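You operate a simulated robot arm through the tools that you are given. There is no shell and no other tool. Be economical: measure what you need, move in short steps, check, and stop when the job is done.

Carry out the task below with a simulated robot arm. There is one attempt and no reset: what you move stays moved.

TASK
Take the orange meter with a black grip and leave it on the blue dish.
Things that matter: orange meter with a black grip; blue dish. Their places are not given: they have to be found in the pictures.

It is judged by the outcome, as a careful person would: the job done as asked, and still so three seconds after it is handed in. It fails if anything else is knocked over, pushed out of place, dropped, spilled or broken.

THE ROBOT
A 7-joint arm with a two-finger parallel gripper, fixed in place. Base frame: the origin is at the foot of the arm, x ahead of it, y to its left, z up; the work surface is at about z = 0. Lengths are in mm, angles in degrees, forces in N, time in s.
With the tool pointing down near the work surface it reaches from about 240 to 620 mm from the base axis. Its first joint turns from -66.0 to 66.0 degrees. Payload 2.6 kg.
Tool frame: the origin (TCP) lies between the finger pads and is the grasp point; the fingertips stand 30 mm ahead of it; z points along the fingers, y is the line along which they close. The gripper opens to 94 mm. The fingers are 28 mm wide and 10 mm thick; the gripper's body (50 by 96 mm) begins 55 mm behind the TCP.
Orientation is told as [roll, pitch, yaw] about the base's x, y, z axes, in that order, counted from this pose: with the fingers straight down and closing along the base's y, the tool's x points along the base's -x, its y along +y and its z along -z.

THE INTERFACE
- The arm moves only by the tool arm_command. Its argument "series" is a list of rows, each an object of numbers (a shift or turn left out is 0, a gripper value left out holds the last): "fingers": the opening in per cent of the stroke, from 0 (shut) to 100 (fully open); "dx", "dy", "dz": the shift along the base's x, y, z in units of 100 mm (1.0 is 100 mm); "twist": the turn about the base's z in units of 120 degrees (1.0 is 120 degrees). In form: [{"fingers": .., "dx": .., "dy": .., "dz": .., "twist": ..}, ...]. A call has 1 to 20 rows; each row is the pose to reach, as a shift and turn from the pose commanded when the call began. A call with a number of a shift or a turn outside -1 to 1 is refused whole. A row lasts 0.2 s, in which the tool goes at most 50 mm and 8.6 degrees; a call with a longer step from one row to the next is refused whole, and so is a gripper value outside its range. A pose out of reach is approached as far as the arm can. The call stops where the force on the tool passes 40 N (or 10 N more than at its start, if that is more) or the arm is blocked; 0.2 s more then pass. The fingers move at their own pace (about 72 mm/s each) and stop on an object; they squeeze with about 32 N. The grip force told is the motor's: it shows also when the fingers shut on nothing. Time passes only in rows, and 0.2 s behind the last, so rows that repeat a pose let the fingers close. It gives the time, the measured TCP pose, the force on the tool (base axes), the opening and the grip force at its end, in the units of the frame above (readings bear some noise), and new pictures: "views" is both (left out), scene, wrist or none.
- Cameras (640 x 400 px; columns grow to the right, rows downward): "scene" is fixed at [17.6, 419, 567.7]; the picture's right is [-0.91, -0.42, 0.00], its down [-0.23, 0.49, -0.84] and it looks along [0.35, -0.76, -0.54] (base axes); focal length 357 px, centre (320, 200). "wrist" rides on the gripper at [-37, 0, -58] in the tool frame; the picture's right is [0.00, -1.00, 0.00], its down [0.97, 0.00, -0.24] and it looks along [0.24, 0.00, 0.97] (tool axes); focal length 218 px, centre (320, 200).
- point_at(camera, pixels): for up to 12 pixels [column, row] of the newest picture of that camera ("zoom" is the newest enlarged one), the place [x, y, z] in the base frame of the surface seen there, good to about 2 mm. No time passes.
- enlarge(camera, box): a new picture of the part [left, top, right, bottom] of that camera's present view, enlarged. No time passes.
- hand_in(): hands the job in; it is judged then, once.

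Work in short steps. Measure before you move; look again where a grasp or a placing could have gone wrong, and mend it. You have 60 turns and 100 pictures in all, the two below and enlarged ones among them. Open the gripper and draw the arm clear of the work before you hand the job in, unless the task says otherwise; then end with one line.

The tools are called after "Request:" as name(argument=value, ...) on one line, values as JSON. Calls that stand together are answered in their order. arm_command: Moves the arm, as the interface text tells. Its arguments: {"type":"object","properties":{"series":{"type":"array","items":{"type":"object","properties":{"fingers":{"type":"number"},"dx":{"type":"number"},"dy":{"type":"number"},"dz":{"type":"number"},"twist":{"type":"number"}}}},"views":{"type":"string","enum":["both","scene","wrist","none"]}},"required":["series"]} The other tools are called the same way: point_at (camera, pixels) gives the place of the surface under pixels of a picture; enlarge (camera, box) takes an enlarged picture of a part of a camera's view; hand_in () hands the job in.

At the start:

```text
t: 0.0
tool_pos: [307.3, -264.7, 240.5]
tool_rot: [0.0, 0.0, 0.0]
ft_force: [0.4, -0.7, 0.0]
opening: 93.9
grasp_force: 0.0
```

scene: 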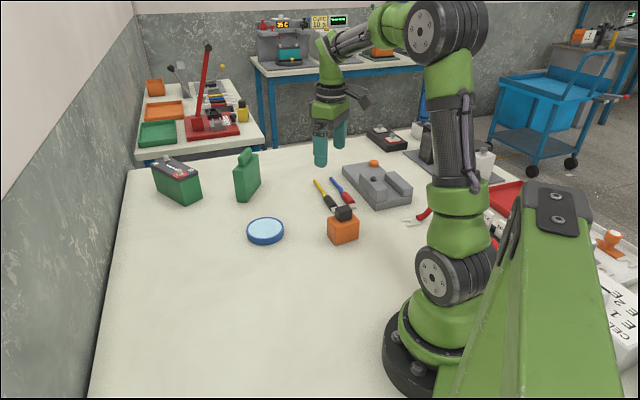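
wrist: 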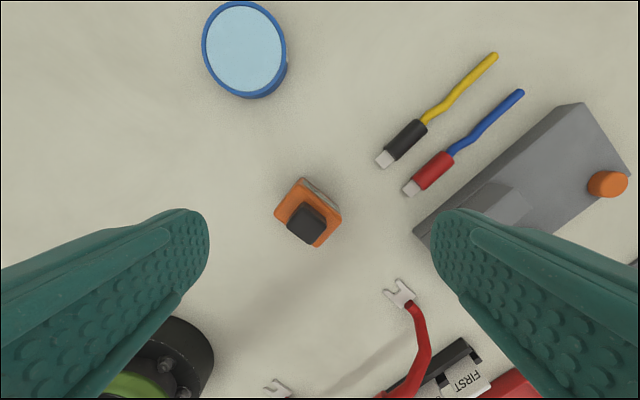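

The orange meter with its black grip is at scene (343,228) and the blue dish at (265,230). I'll enlarge the view and measure both.

Request:
enlarge(camera="scene", box=[230, 170, 390, 270])

Request:
point_at(camera="wrist", pixels=[[308, 224], [296, 208], [326, 212], [318, 240], [291, 230], [302, 181], [276, 212], [340, 217], [317, 246], [245, 48], [205, 45], [285, 50]])

Request:
point_at(camera="scene", pixels=[[343, 209], [343, 216], [343, 235], [330, 225], [357, 222], [265, 228], [265, 219], [265, 241], [250, 232], [282, 230], [345, 242], [329, 240]])

```text
4.00 times, centred on (310, 220) of scene
```

zoom: 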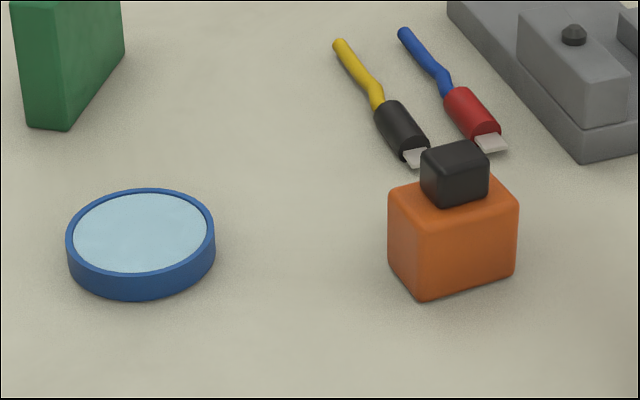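

```text
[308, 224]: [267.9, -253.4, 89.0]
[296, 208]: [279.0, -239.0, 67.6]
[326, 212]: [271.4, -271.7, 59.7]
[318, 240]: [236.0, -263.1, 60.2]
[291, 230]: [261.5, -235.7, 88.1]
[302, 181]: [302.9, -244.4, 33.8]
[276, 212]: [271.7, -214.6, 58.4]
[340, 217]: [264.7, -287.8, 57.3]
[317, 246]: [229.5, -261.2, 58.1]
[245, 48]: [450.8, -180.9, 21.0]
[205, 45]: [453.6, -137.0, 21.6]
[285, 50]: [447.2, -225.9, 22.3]
```

```text
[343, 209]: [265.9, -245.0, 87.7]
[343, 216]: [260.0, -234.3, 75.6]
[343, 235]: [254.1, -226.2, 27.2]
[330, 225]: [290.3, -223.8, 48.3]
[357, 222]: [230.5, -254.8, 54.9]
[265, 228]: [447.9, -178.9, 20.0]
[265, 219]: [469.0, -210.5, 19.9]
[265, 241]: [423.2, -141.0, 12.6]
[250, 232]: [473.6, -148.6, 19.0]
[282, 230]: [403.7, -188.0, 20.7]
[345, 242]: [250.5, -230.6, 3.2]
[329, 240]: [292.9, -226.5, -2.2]
```

The meter is a box of about 62 x 44 mm centred near (268,-251), with its top at z≈58 and the grip top at z≈89. Its short axis lies at about 140°. The dish centre is near (449,-181). I'll move over the meter, turn about 50°, and look again.

Request:
arm_command(series=[{"fingers": 100, "dx": -0.065, "dy": 0.023, "twist": 0.0694}, {"dx": -0.13, "dy": 0.046, "twist": 0.1388}, {"dx": -0.195, "dy": 0.069, "twist": 0.2082}, {"dx": -0.26, "dy": 0.092, "twist": 0.2776}, {"dx": -0.325, "dy": 0.115, "twist": 0.347}, {"dx": -0.39, "dy": 0.137, "twist": 0.4164}, {"dx": -0.39, "dy": 0.137, "twist": 0.4164}])

```text
t: 1.6
tool_pos: [269.1, -250.9, 238.6]
tool_rot: [0.0, 0.0, 50.1]
ft_force: [-0.7, 0.9, 0.8]
opening: 94.2
grasp_force: 0.0
```

scene: 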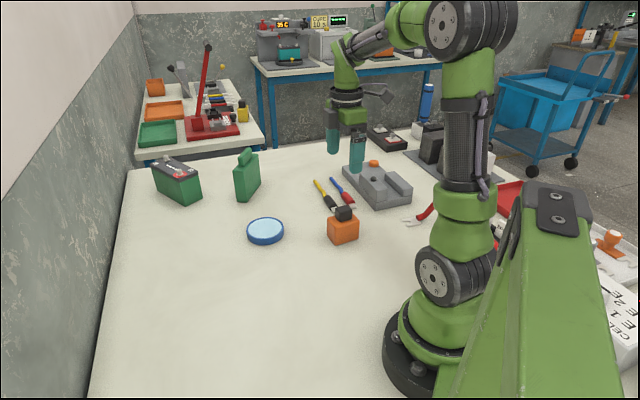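
wrist: 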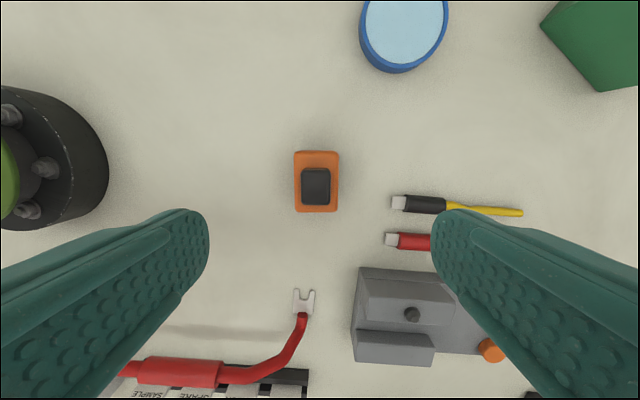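

The meter is now squared to the fingers. I'll check its edges and how close the plugs (wrist 392,202) are to the right finger.

Request:
point_at(camera="wrist", pixels=[[295, 190], [337, 190], [316, 209], [316, 155], [303, 186], [329, 186], [316, 171], [316, 202], [394, 202], [387, 239], [304, 292], [358, 275]])

```text
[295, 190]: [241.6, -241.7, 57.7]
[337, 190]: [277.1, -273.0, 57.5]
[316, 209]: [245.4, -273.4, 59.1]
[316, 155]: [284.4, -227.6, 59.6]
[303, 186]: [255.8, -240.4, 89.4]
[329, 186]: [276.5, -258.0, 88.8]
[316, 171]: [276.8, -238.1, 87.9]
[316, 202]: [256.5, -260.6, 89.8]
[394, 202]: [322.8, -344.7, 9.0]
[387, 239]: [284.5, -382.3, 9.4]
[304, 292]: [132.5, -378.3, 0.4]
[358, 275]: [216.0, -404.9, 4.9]
```

The plugs are over 90 mm away along the closing line, so the fingers will clear them. The meter centre is about (265.5,-250). I'll go down in two stages.

Request:
arm_command(series=[{"dx": -0.028, "dy": 0.01, "dz": -0.25}, {"dx": -0.028, "dy": 0.01, "dz": -0.5}, {"dx": -0.028, "dy": 0.01, "dz": -0.75}, {"dx": -0.028, "dy": 0.01, "dz": -1.0}, {"dx": -0.028, "dy": 0.01, "dz": -1.0}])

```text
t: 2.8
tool_pos: [267.8, -250.6, 138.7]
tool_rot: [0.0, -0.1, 49.9]
ft_force: [0.5, -0.2, -0.2]
opening: 93.9
grasp_force: 0.1
```

scene: 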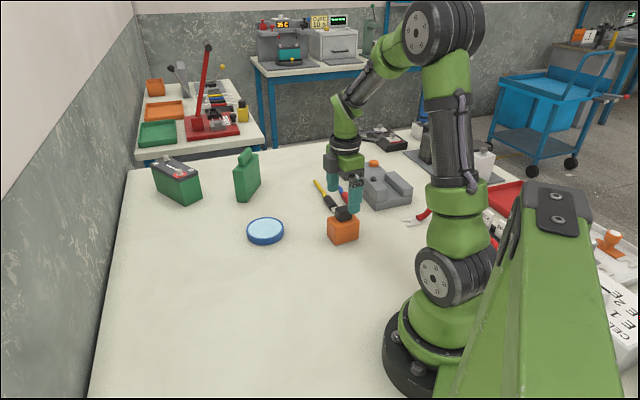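
wrist: 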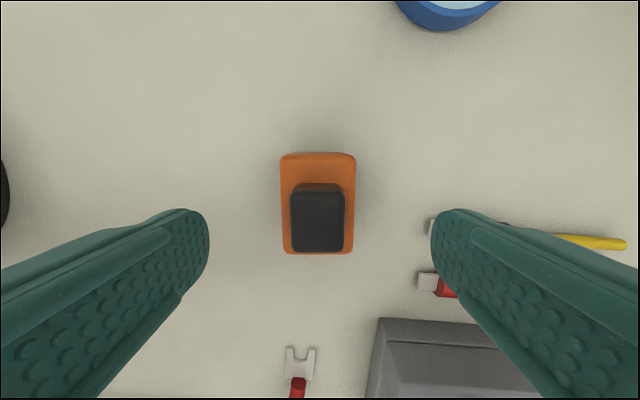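

The meter (318,203) sits centred between the fingers. I'll go down to z≈47.

Request:
arm_command(series=[{"dz": -0.2}, {"dz": -0.4}, {"dz": -0.6}, {"dz": -0.8}, {"dz": -0.93}, {"dz": -0.93}])

```text
t: 4.2
tool_pos: [265.8, -251.3, 47.2]
tool_rot: [0.0, 0.0, 49.9]
ft_force: [0.0, 0.2, -0.4]
opening: 94.1
grasp_force: 0.0
```

scene: 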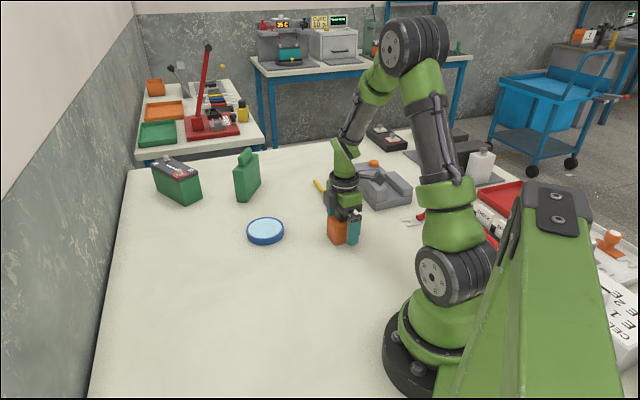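
wrist: 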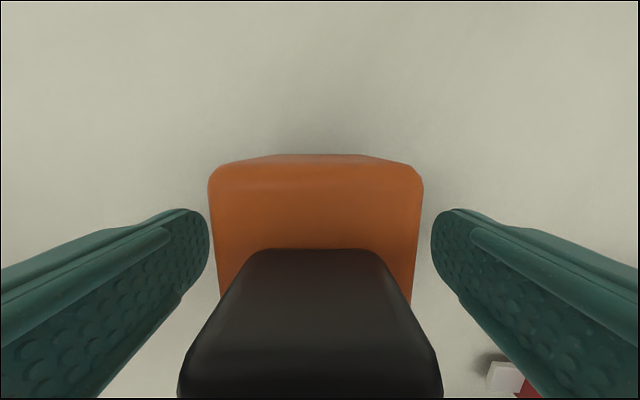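

The fingers straddle the body evenly, so I'll close on it and then lift slightly.

Request:
arm_command(series=[{"fingers": 0}, {}, {}, {}, {}], views="none")

Request:
arm_command(series=[{"dz": 0.1}, {"dz": 0.3}, {"dz": 0.5}, {"dz": 0.5}])

```text
t: 5.4
tool_pos: [265.7, -250.3, 46.9]
tool_rot: [0.0, 0.0, 50.1]
ft_force: [-0.8, 0.4, -0.3]
opening: 53.9
grasp_force: 31.9
```

```text
t: 6.4
tool_pos: [266.6, -249.8, 97.0]
tool_rot: [0.1, 0.0, 50.0]
ft_force: [0.1, -0.2, -2.5]
opening: 54.2
grasp_force: 31.5
```

scene: 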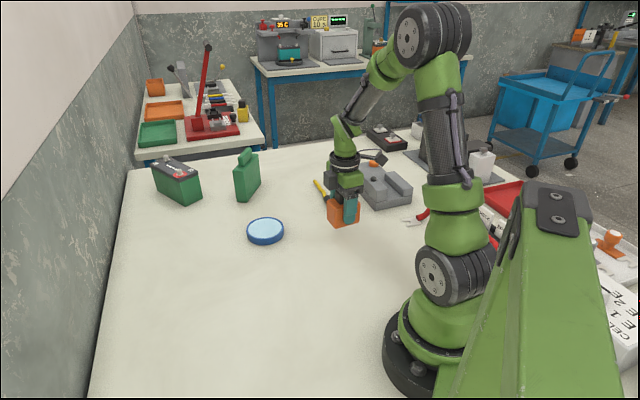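
wrist: 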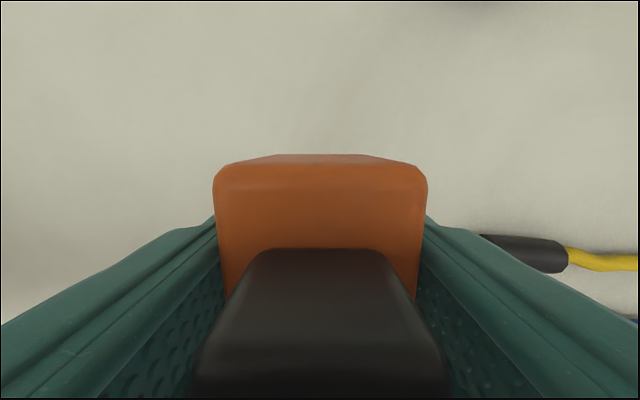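

It's held: opening 54 mm, with 2.5 N of weight. Before carrying it over, I'll measure the dish rim and inner surface more closely.

Request:
enlarge(camera="scene", box=[233, 210, 297, 250])

Request:
point_at(camera="scene", pixels=[[248, 229], [283, 227], [267, 218], [263, 238], [265, 228], [255, 228], [275, 228]])

```text
10.00 times, centred on (265, 230) of scene
```

zoom: 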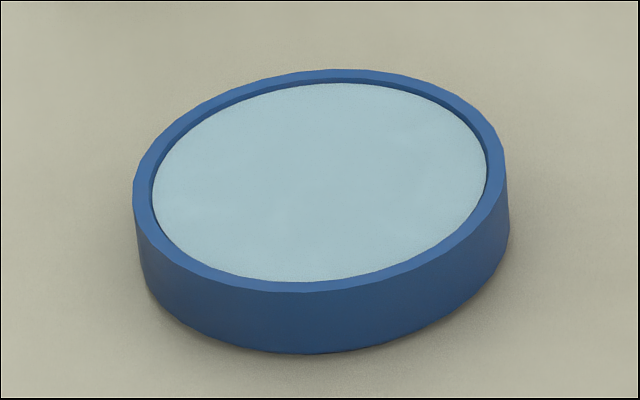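

```text
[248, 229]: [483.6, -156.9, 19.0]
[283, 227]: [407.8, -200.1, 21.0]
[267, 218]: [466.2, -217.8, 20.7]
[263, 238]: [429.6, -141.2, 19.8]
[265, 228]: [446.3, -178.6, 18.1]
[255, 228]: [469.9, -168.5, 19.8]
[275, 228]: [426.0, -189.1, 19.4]
```

The dish centre is about (446.5,-179.5), with an inner surface at z≈19 and a rim at z≈21. I'll carry the meter there a little higher, in two legs.

Request:
arm_command(series=[{"dz": 0.2}, {"dx": 0.2, "dy": 0.078, "dz": 0.2}, {"dx": 0.45, "dy": 0.175, "dz": 0.2}, {"dx": 0.7, "dy": 0.273, "dz": 0.2}, {"dx": 0.9, "dy": 0.352, "dz": 0.2}, {"dx": 0.9, "dy": 0.352, "dz": 0.2}], views="none")

Request:
arm_command(series=[{"dx": 0.2, "dy": 0.078}, {"dx": 0.45, "dy": 0.175}, {"dx": 0.7, "dy": 0.273}, {"dx": 0.905, "dy": 0.353}, {"dx": 0.905, "dy": 0.353}, {"dx": 0.905, "dy": 0.353}])

```text
t: 7.8
tool_pos: [357.8, -215.4, 117.4]
tool_rot: [0.0, 0.0, 49.8]
ft_force: [-0.5, 0.2, -2.3]
opening: 53.8
grasp_force: 31.5
```

```text
t: 9.2
tool_pos: [447.7, -180.1, 115.6]
tool_rot: [0.0, -0.1, 49.9]
ft_force: [0.0, 0.6, -1.2]
opening: 53.9
grasp_force: 31.5
```

scene: 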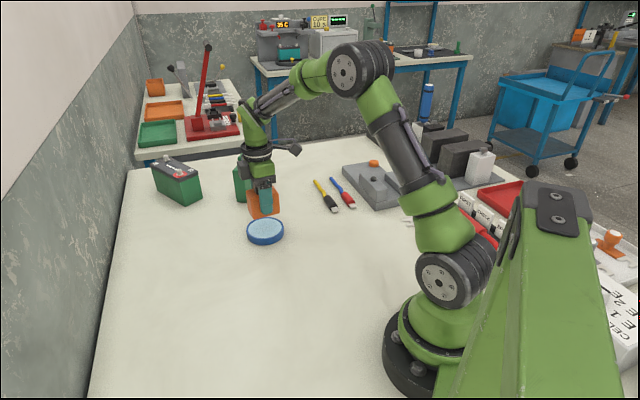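
wrist: 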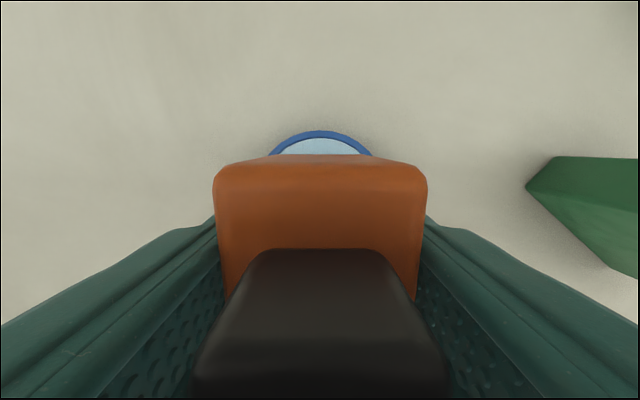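

The meter is over the dish. The green object at wrist (528,187) is nearby, so I'll check its clearance before lowering.

Request:
point_at(camera="wrist", pixels=[[530, 187], [555, 160], [600, 230], [630, 272], [320, 134]])

Request:
arm_command(series=[{"dz": -0.15}, {"dz": -0.3}, {"dz": -0.38}, {"dz": -0.43}, {"dz": -0.43}])

```text
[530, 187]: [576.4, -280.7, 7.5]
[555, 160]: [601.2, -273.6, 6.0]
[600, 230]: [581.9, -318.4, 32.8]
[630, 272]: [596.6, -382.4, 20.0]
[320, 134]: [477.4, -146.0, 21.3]
```

```text
t: 10.4
tool_pos: [447.9, -180.9, 73.5]
tool_rot: [0.0, -0.1, 49.9]
ft_force: [0.7, -0.5, -3.0]
opening: 54.0
grasp_force: 32.0
```

scene: 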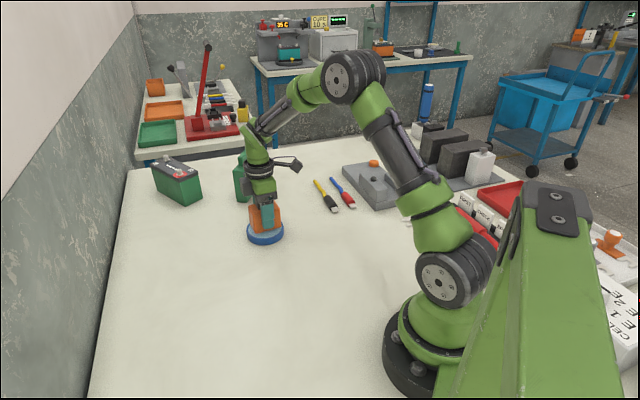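
wrist: 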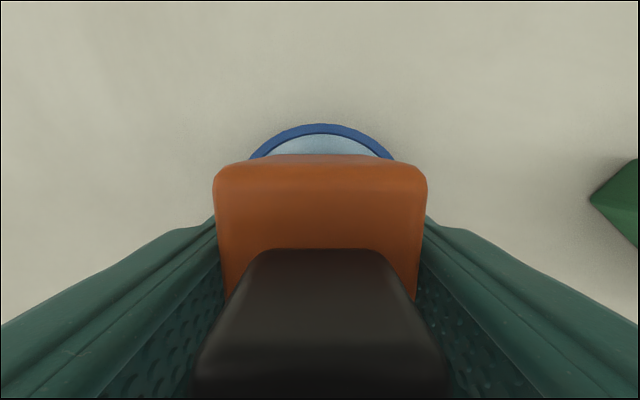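

The green object is over 150 mm away, and the meter is centred on the dish. I'll lower in 1.5 mm steps, watching the force.

Request:
arm_command(series=[{"dz": -0.02}, {"dz": -0.04}, {"dz": -0.05}, {"dz": -0.06}, {"dz": -0.06}], views="none")

```text
t: 11.6
tool_pos: [446.8, -181.1, 68.3]
tool_rot: [-0.1, 0.0, 49.9]
ft_force: [-6.2, 1.4, 17.6]
opening: 53.9
grasp_force: 31.8
```

It's in contact (17.6 N upward at z≈68). I'll ease up 1 mm and look before releasing.

Request:
arm_command(series=[{"dz": 0.008}, {"dz": 0.008}])

Request:
enlarge(camera="scene", box=[217, 190, 313, 250])

```text
t: 12.2
tool_pos: [448.0, -180.4, 68.0]
tool_rot: [-0.2, 0.0, 50.0]
ft_force: [-1.7, -1.1, 16.5]
opening: 54.2
grasp_force: 31.6
```

scene: 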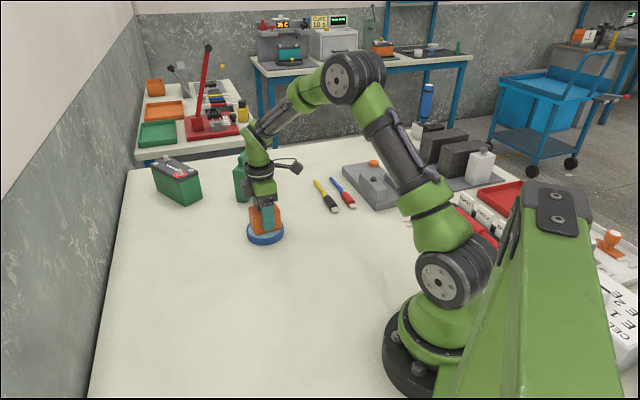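
wrist: 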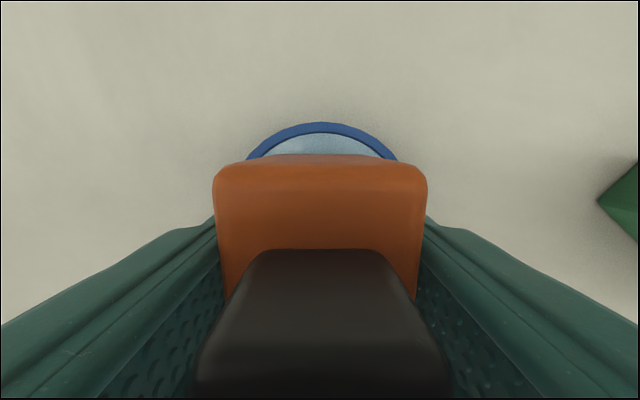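

```text
6.67 times, centred on (265, 220) of scene
```

zoom: 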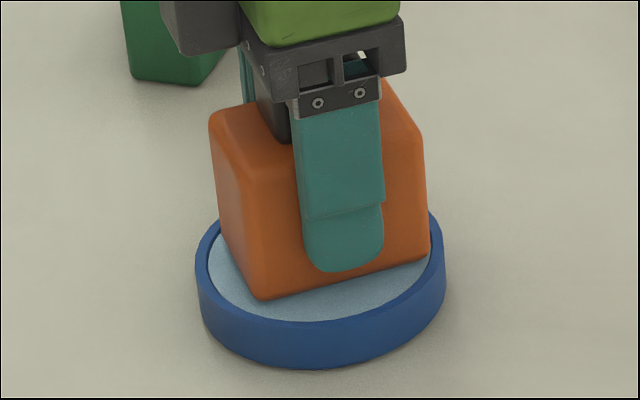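

It looks seated, though the right corner (zoom 428,262) is close to the rim. I'll measure to see whether a small shift is needed.

Request:
point_at(camera="zoom", pixels=[[262, 296], [427, 258], [233, 240], [310, 330], [440, 260], [201, 262], [436, 240], [226, 226], [390, 295]])

```text
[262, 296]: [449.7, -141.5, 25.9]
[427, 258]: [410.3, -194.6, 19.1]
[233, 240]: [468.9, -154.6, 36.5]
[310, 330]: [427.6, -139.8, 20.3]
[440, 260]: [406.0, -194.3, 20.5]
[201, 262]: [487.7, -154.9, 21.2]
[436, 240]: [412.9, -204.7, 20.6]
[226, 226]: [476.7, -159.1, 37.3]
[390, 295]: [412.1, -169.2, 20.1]
```

Both near corners lie 38–40 mm from the dish centre, so the meter is balanced and flat. I'll ease off the remaining pressure.

Request:
arm_command(series=[{"dz": 0.01}, {"dz": 0.01}], views="none")

```text
t: 12.8
tool_pos: [446.5, -180.2, 69.2]
tool_rot: [0.0, 0.0, 50.0]
ft_force: [2.9, -1.1, 6.8]
opening: 54.2
grasp_force: 32.4
```

The force is down to 6.8 N and the meter is still in contact. I'll open the fingers slowly.

Request:
arm_command(series=[{"fingers": 60}, {"fingers": 70}, {"fingers": 85}, {"fingers": 100}, {"fingers": 100}, {"fingers": 100}])

```text
t: 14.2
tool_pos: [447.6, -179.7, 69.4]
tool_rot: [0.0, 0.1, 49.9]
ft_force: [0.7, 0.0, 0.8]
opening: 93.8
grasp_force: 0.1
```

scene: 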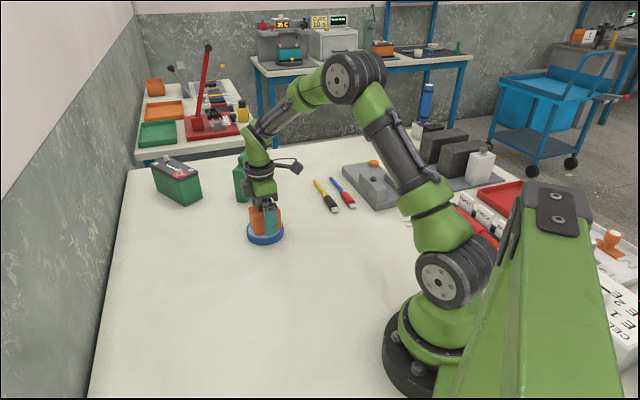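
wrist: 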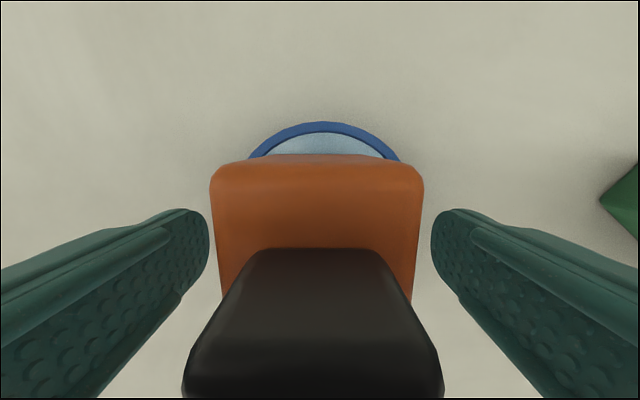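

The meter is released and standing on the dish. I'll draw straight up, then back away.

Request:
arm_command(series=[{"dz": 0.15}, {"dz": 0.35}, {"dz": 0.6}, {"dz": 0.9}, {"dx": -0.3, "dz": 1.0}, {"dx": -0.6, "dz": 1.0}, {"dx": -0.9, "dz": 1.0}, {"dx": -0.9, "dz": 1.0}], views="both")

Request:
enlarge(camera="scene", box=[217, 190, 313, 250])

```text
t: 16.0
tool_pos: [357.4, -179.5, 167.3]
tool_rot: [0.0, -0.1, 50.1]
ft_force: [-0.4, -0.3, -0.4]
opening: 94.1
grasp_force: 0.2
```

scene: 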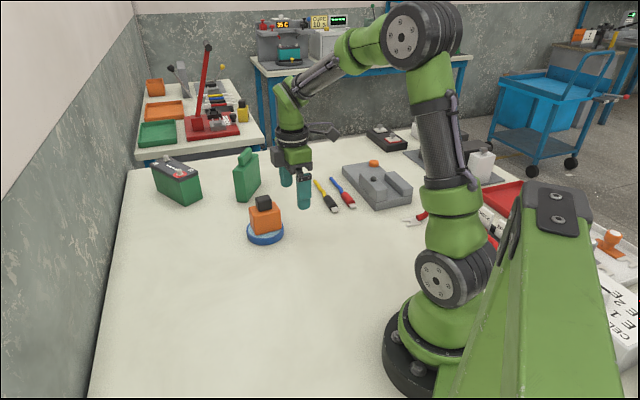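
wrist: 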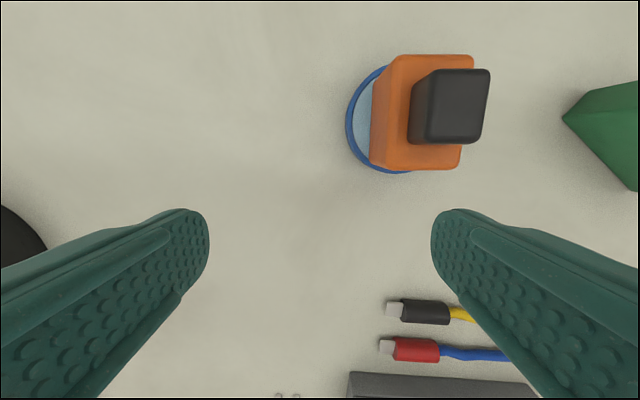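

```text
6.67 times, centred on (265, 220) of scene
```

zoom: 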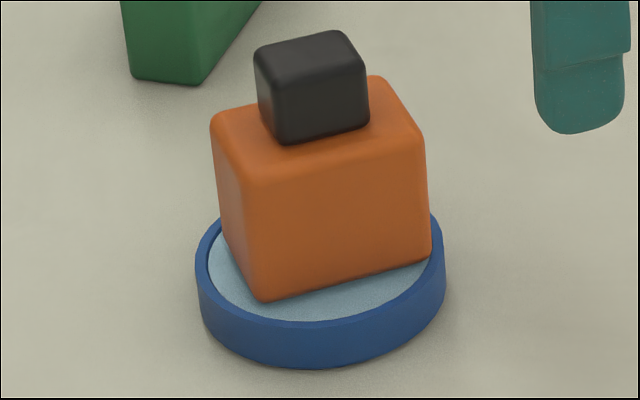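

The meter stands on the dish. I'll check that its top is level and that it's well over the dish.

Request:
point_at(camera="zoom", pixels=[[222, 120], [262, 165], [415, 135], [378, 85], [290, 60], [345, 50], [270, 296], [425, 258], [440, 225], [210, 240], [300, 340]])

Request:
point_at(camera="wrist", pixels=[[395, 62], [392, 160], [455, 163], [470, 62], [347, 120], [365, 120]])

```text
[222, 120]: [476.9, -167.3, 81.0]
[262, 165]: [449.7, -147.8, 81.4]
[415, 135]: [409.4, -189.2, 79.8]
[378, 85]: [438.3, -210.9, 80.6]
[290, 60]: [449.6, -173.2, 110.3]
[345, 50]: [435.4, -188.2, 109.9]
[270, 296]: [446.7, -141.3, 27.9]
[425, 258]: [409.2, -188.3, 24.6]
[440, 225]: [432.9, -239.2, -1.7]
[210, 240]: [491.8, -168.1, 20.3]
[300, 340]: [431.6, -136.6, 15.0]
```

```text
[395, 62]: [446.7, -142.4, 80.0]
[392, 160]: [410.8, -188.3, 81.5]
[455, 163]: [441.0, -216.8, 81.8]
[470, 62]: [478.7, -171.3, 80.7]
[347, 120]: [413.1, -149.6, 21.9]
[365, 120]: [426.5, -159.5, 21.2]
```

The top is level at z≈81 at all four corners, and the meter is centred at about (444,-180), over the dish centre. It's stable, nothing else was disturbed and the arm is clear, so I'm handing in.

Request:
hand_in()

```text
The job is handed in.
```

The orange meter with the black grip is on the blue dish, level and centred; the gripper is open and clear, nothing else was moved, and the job is handed in.
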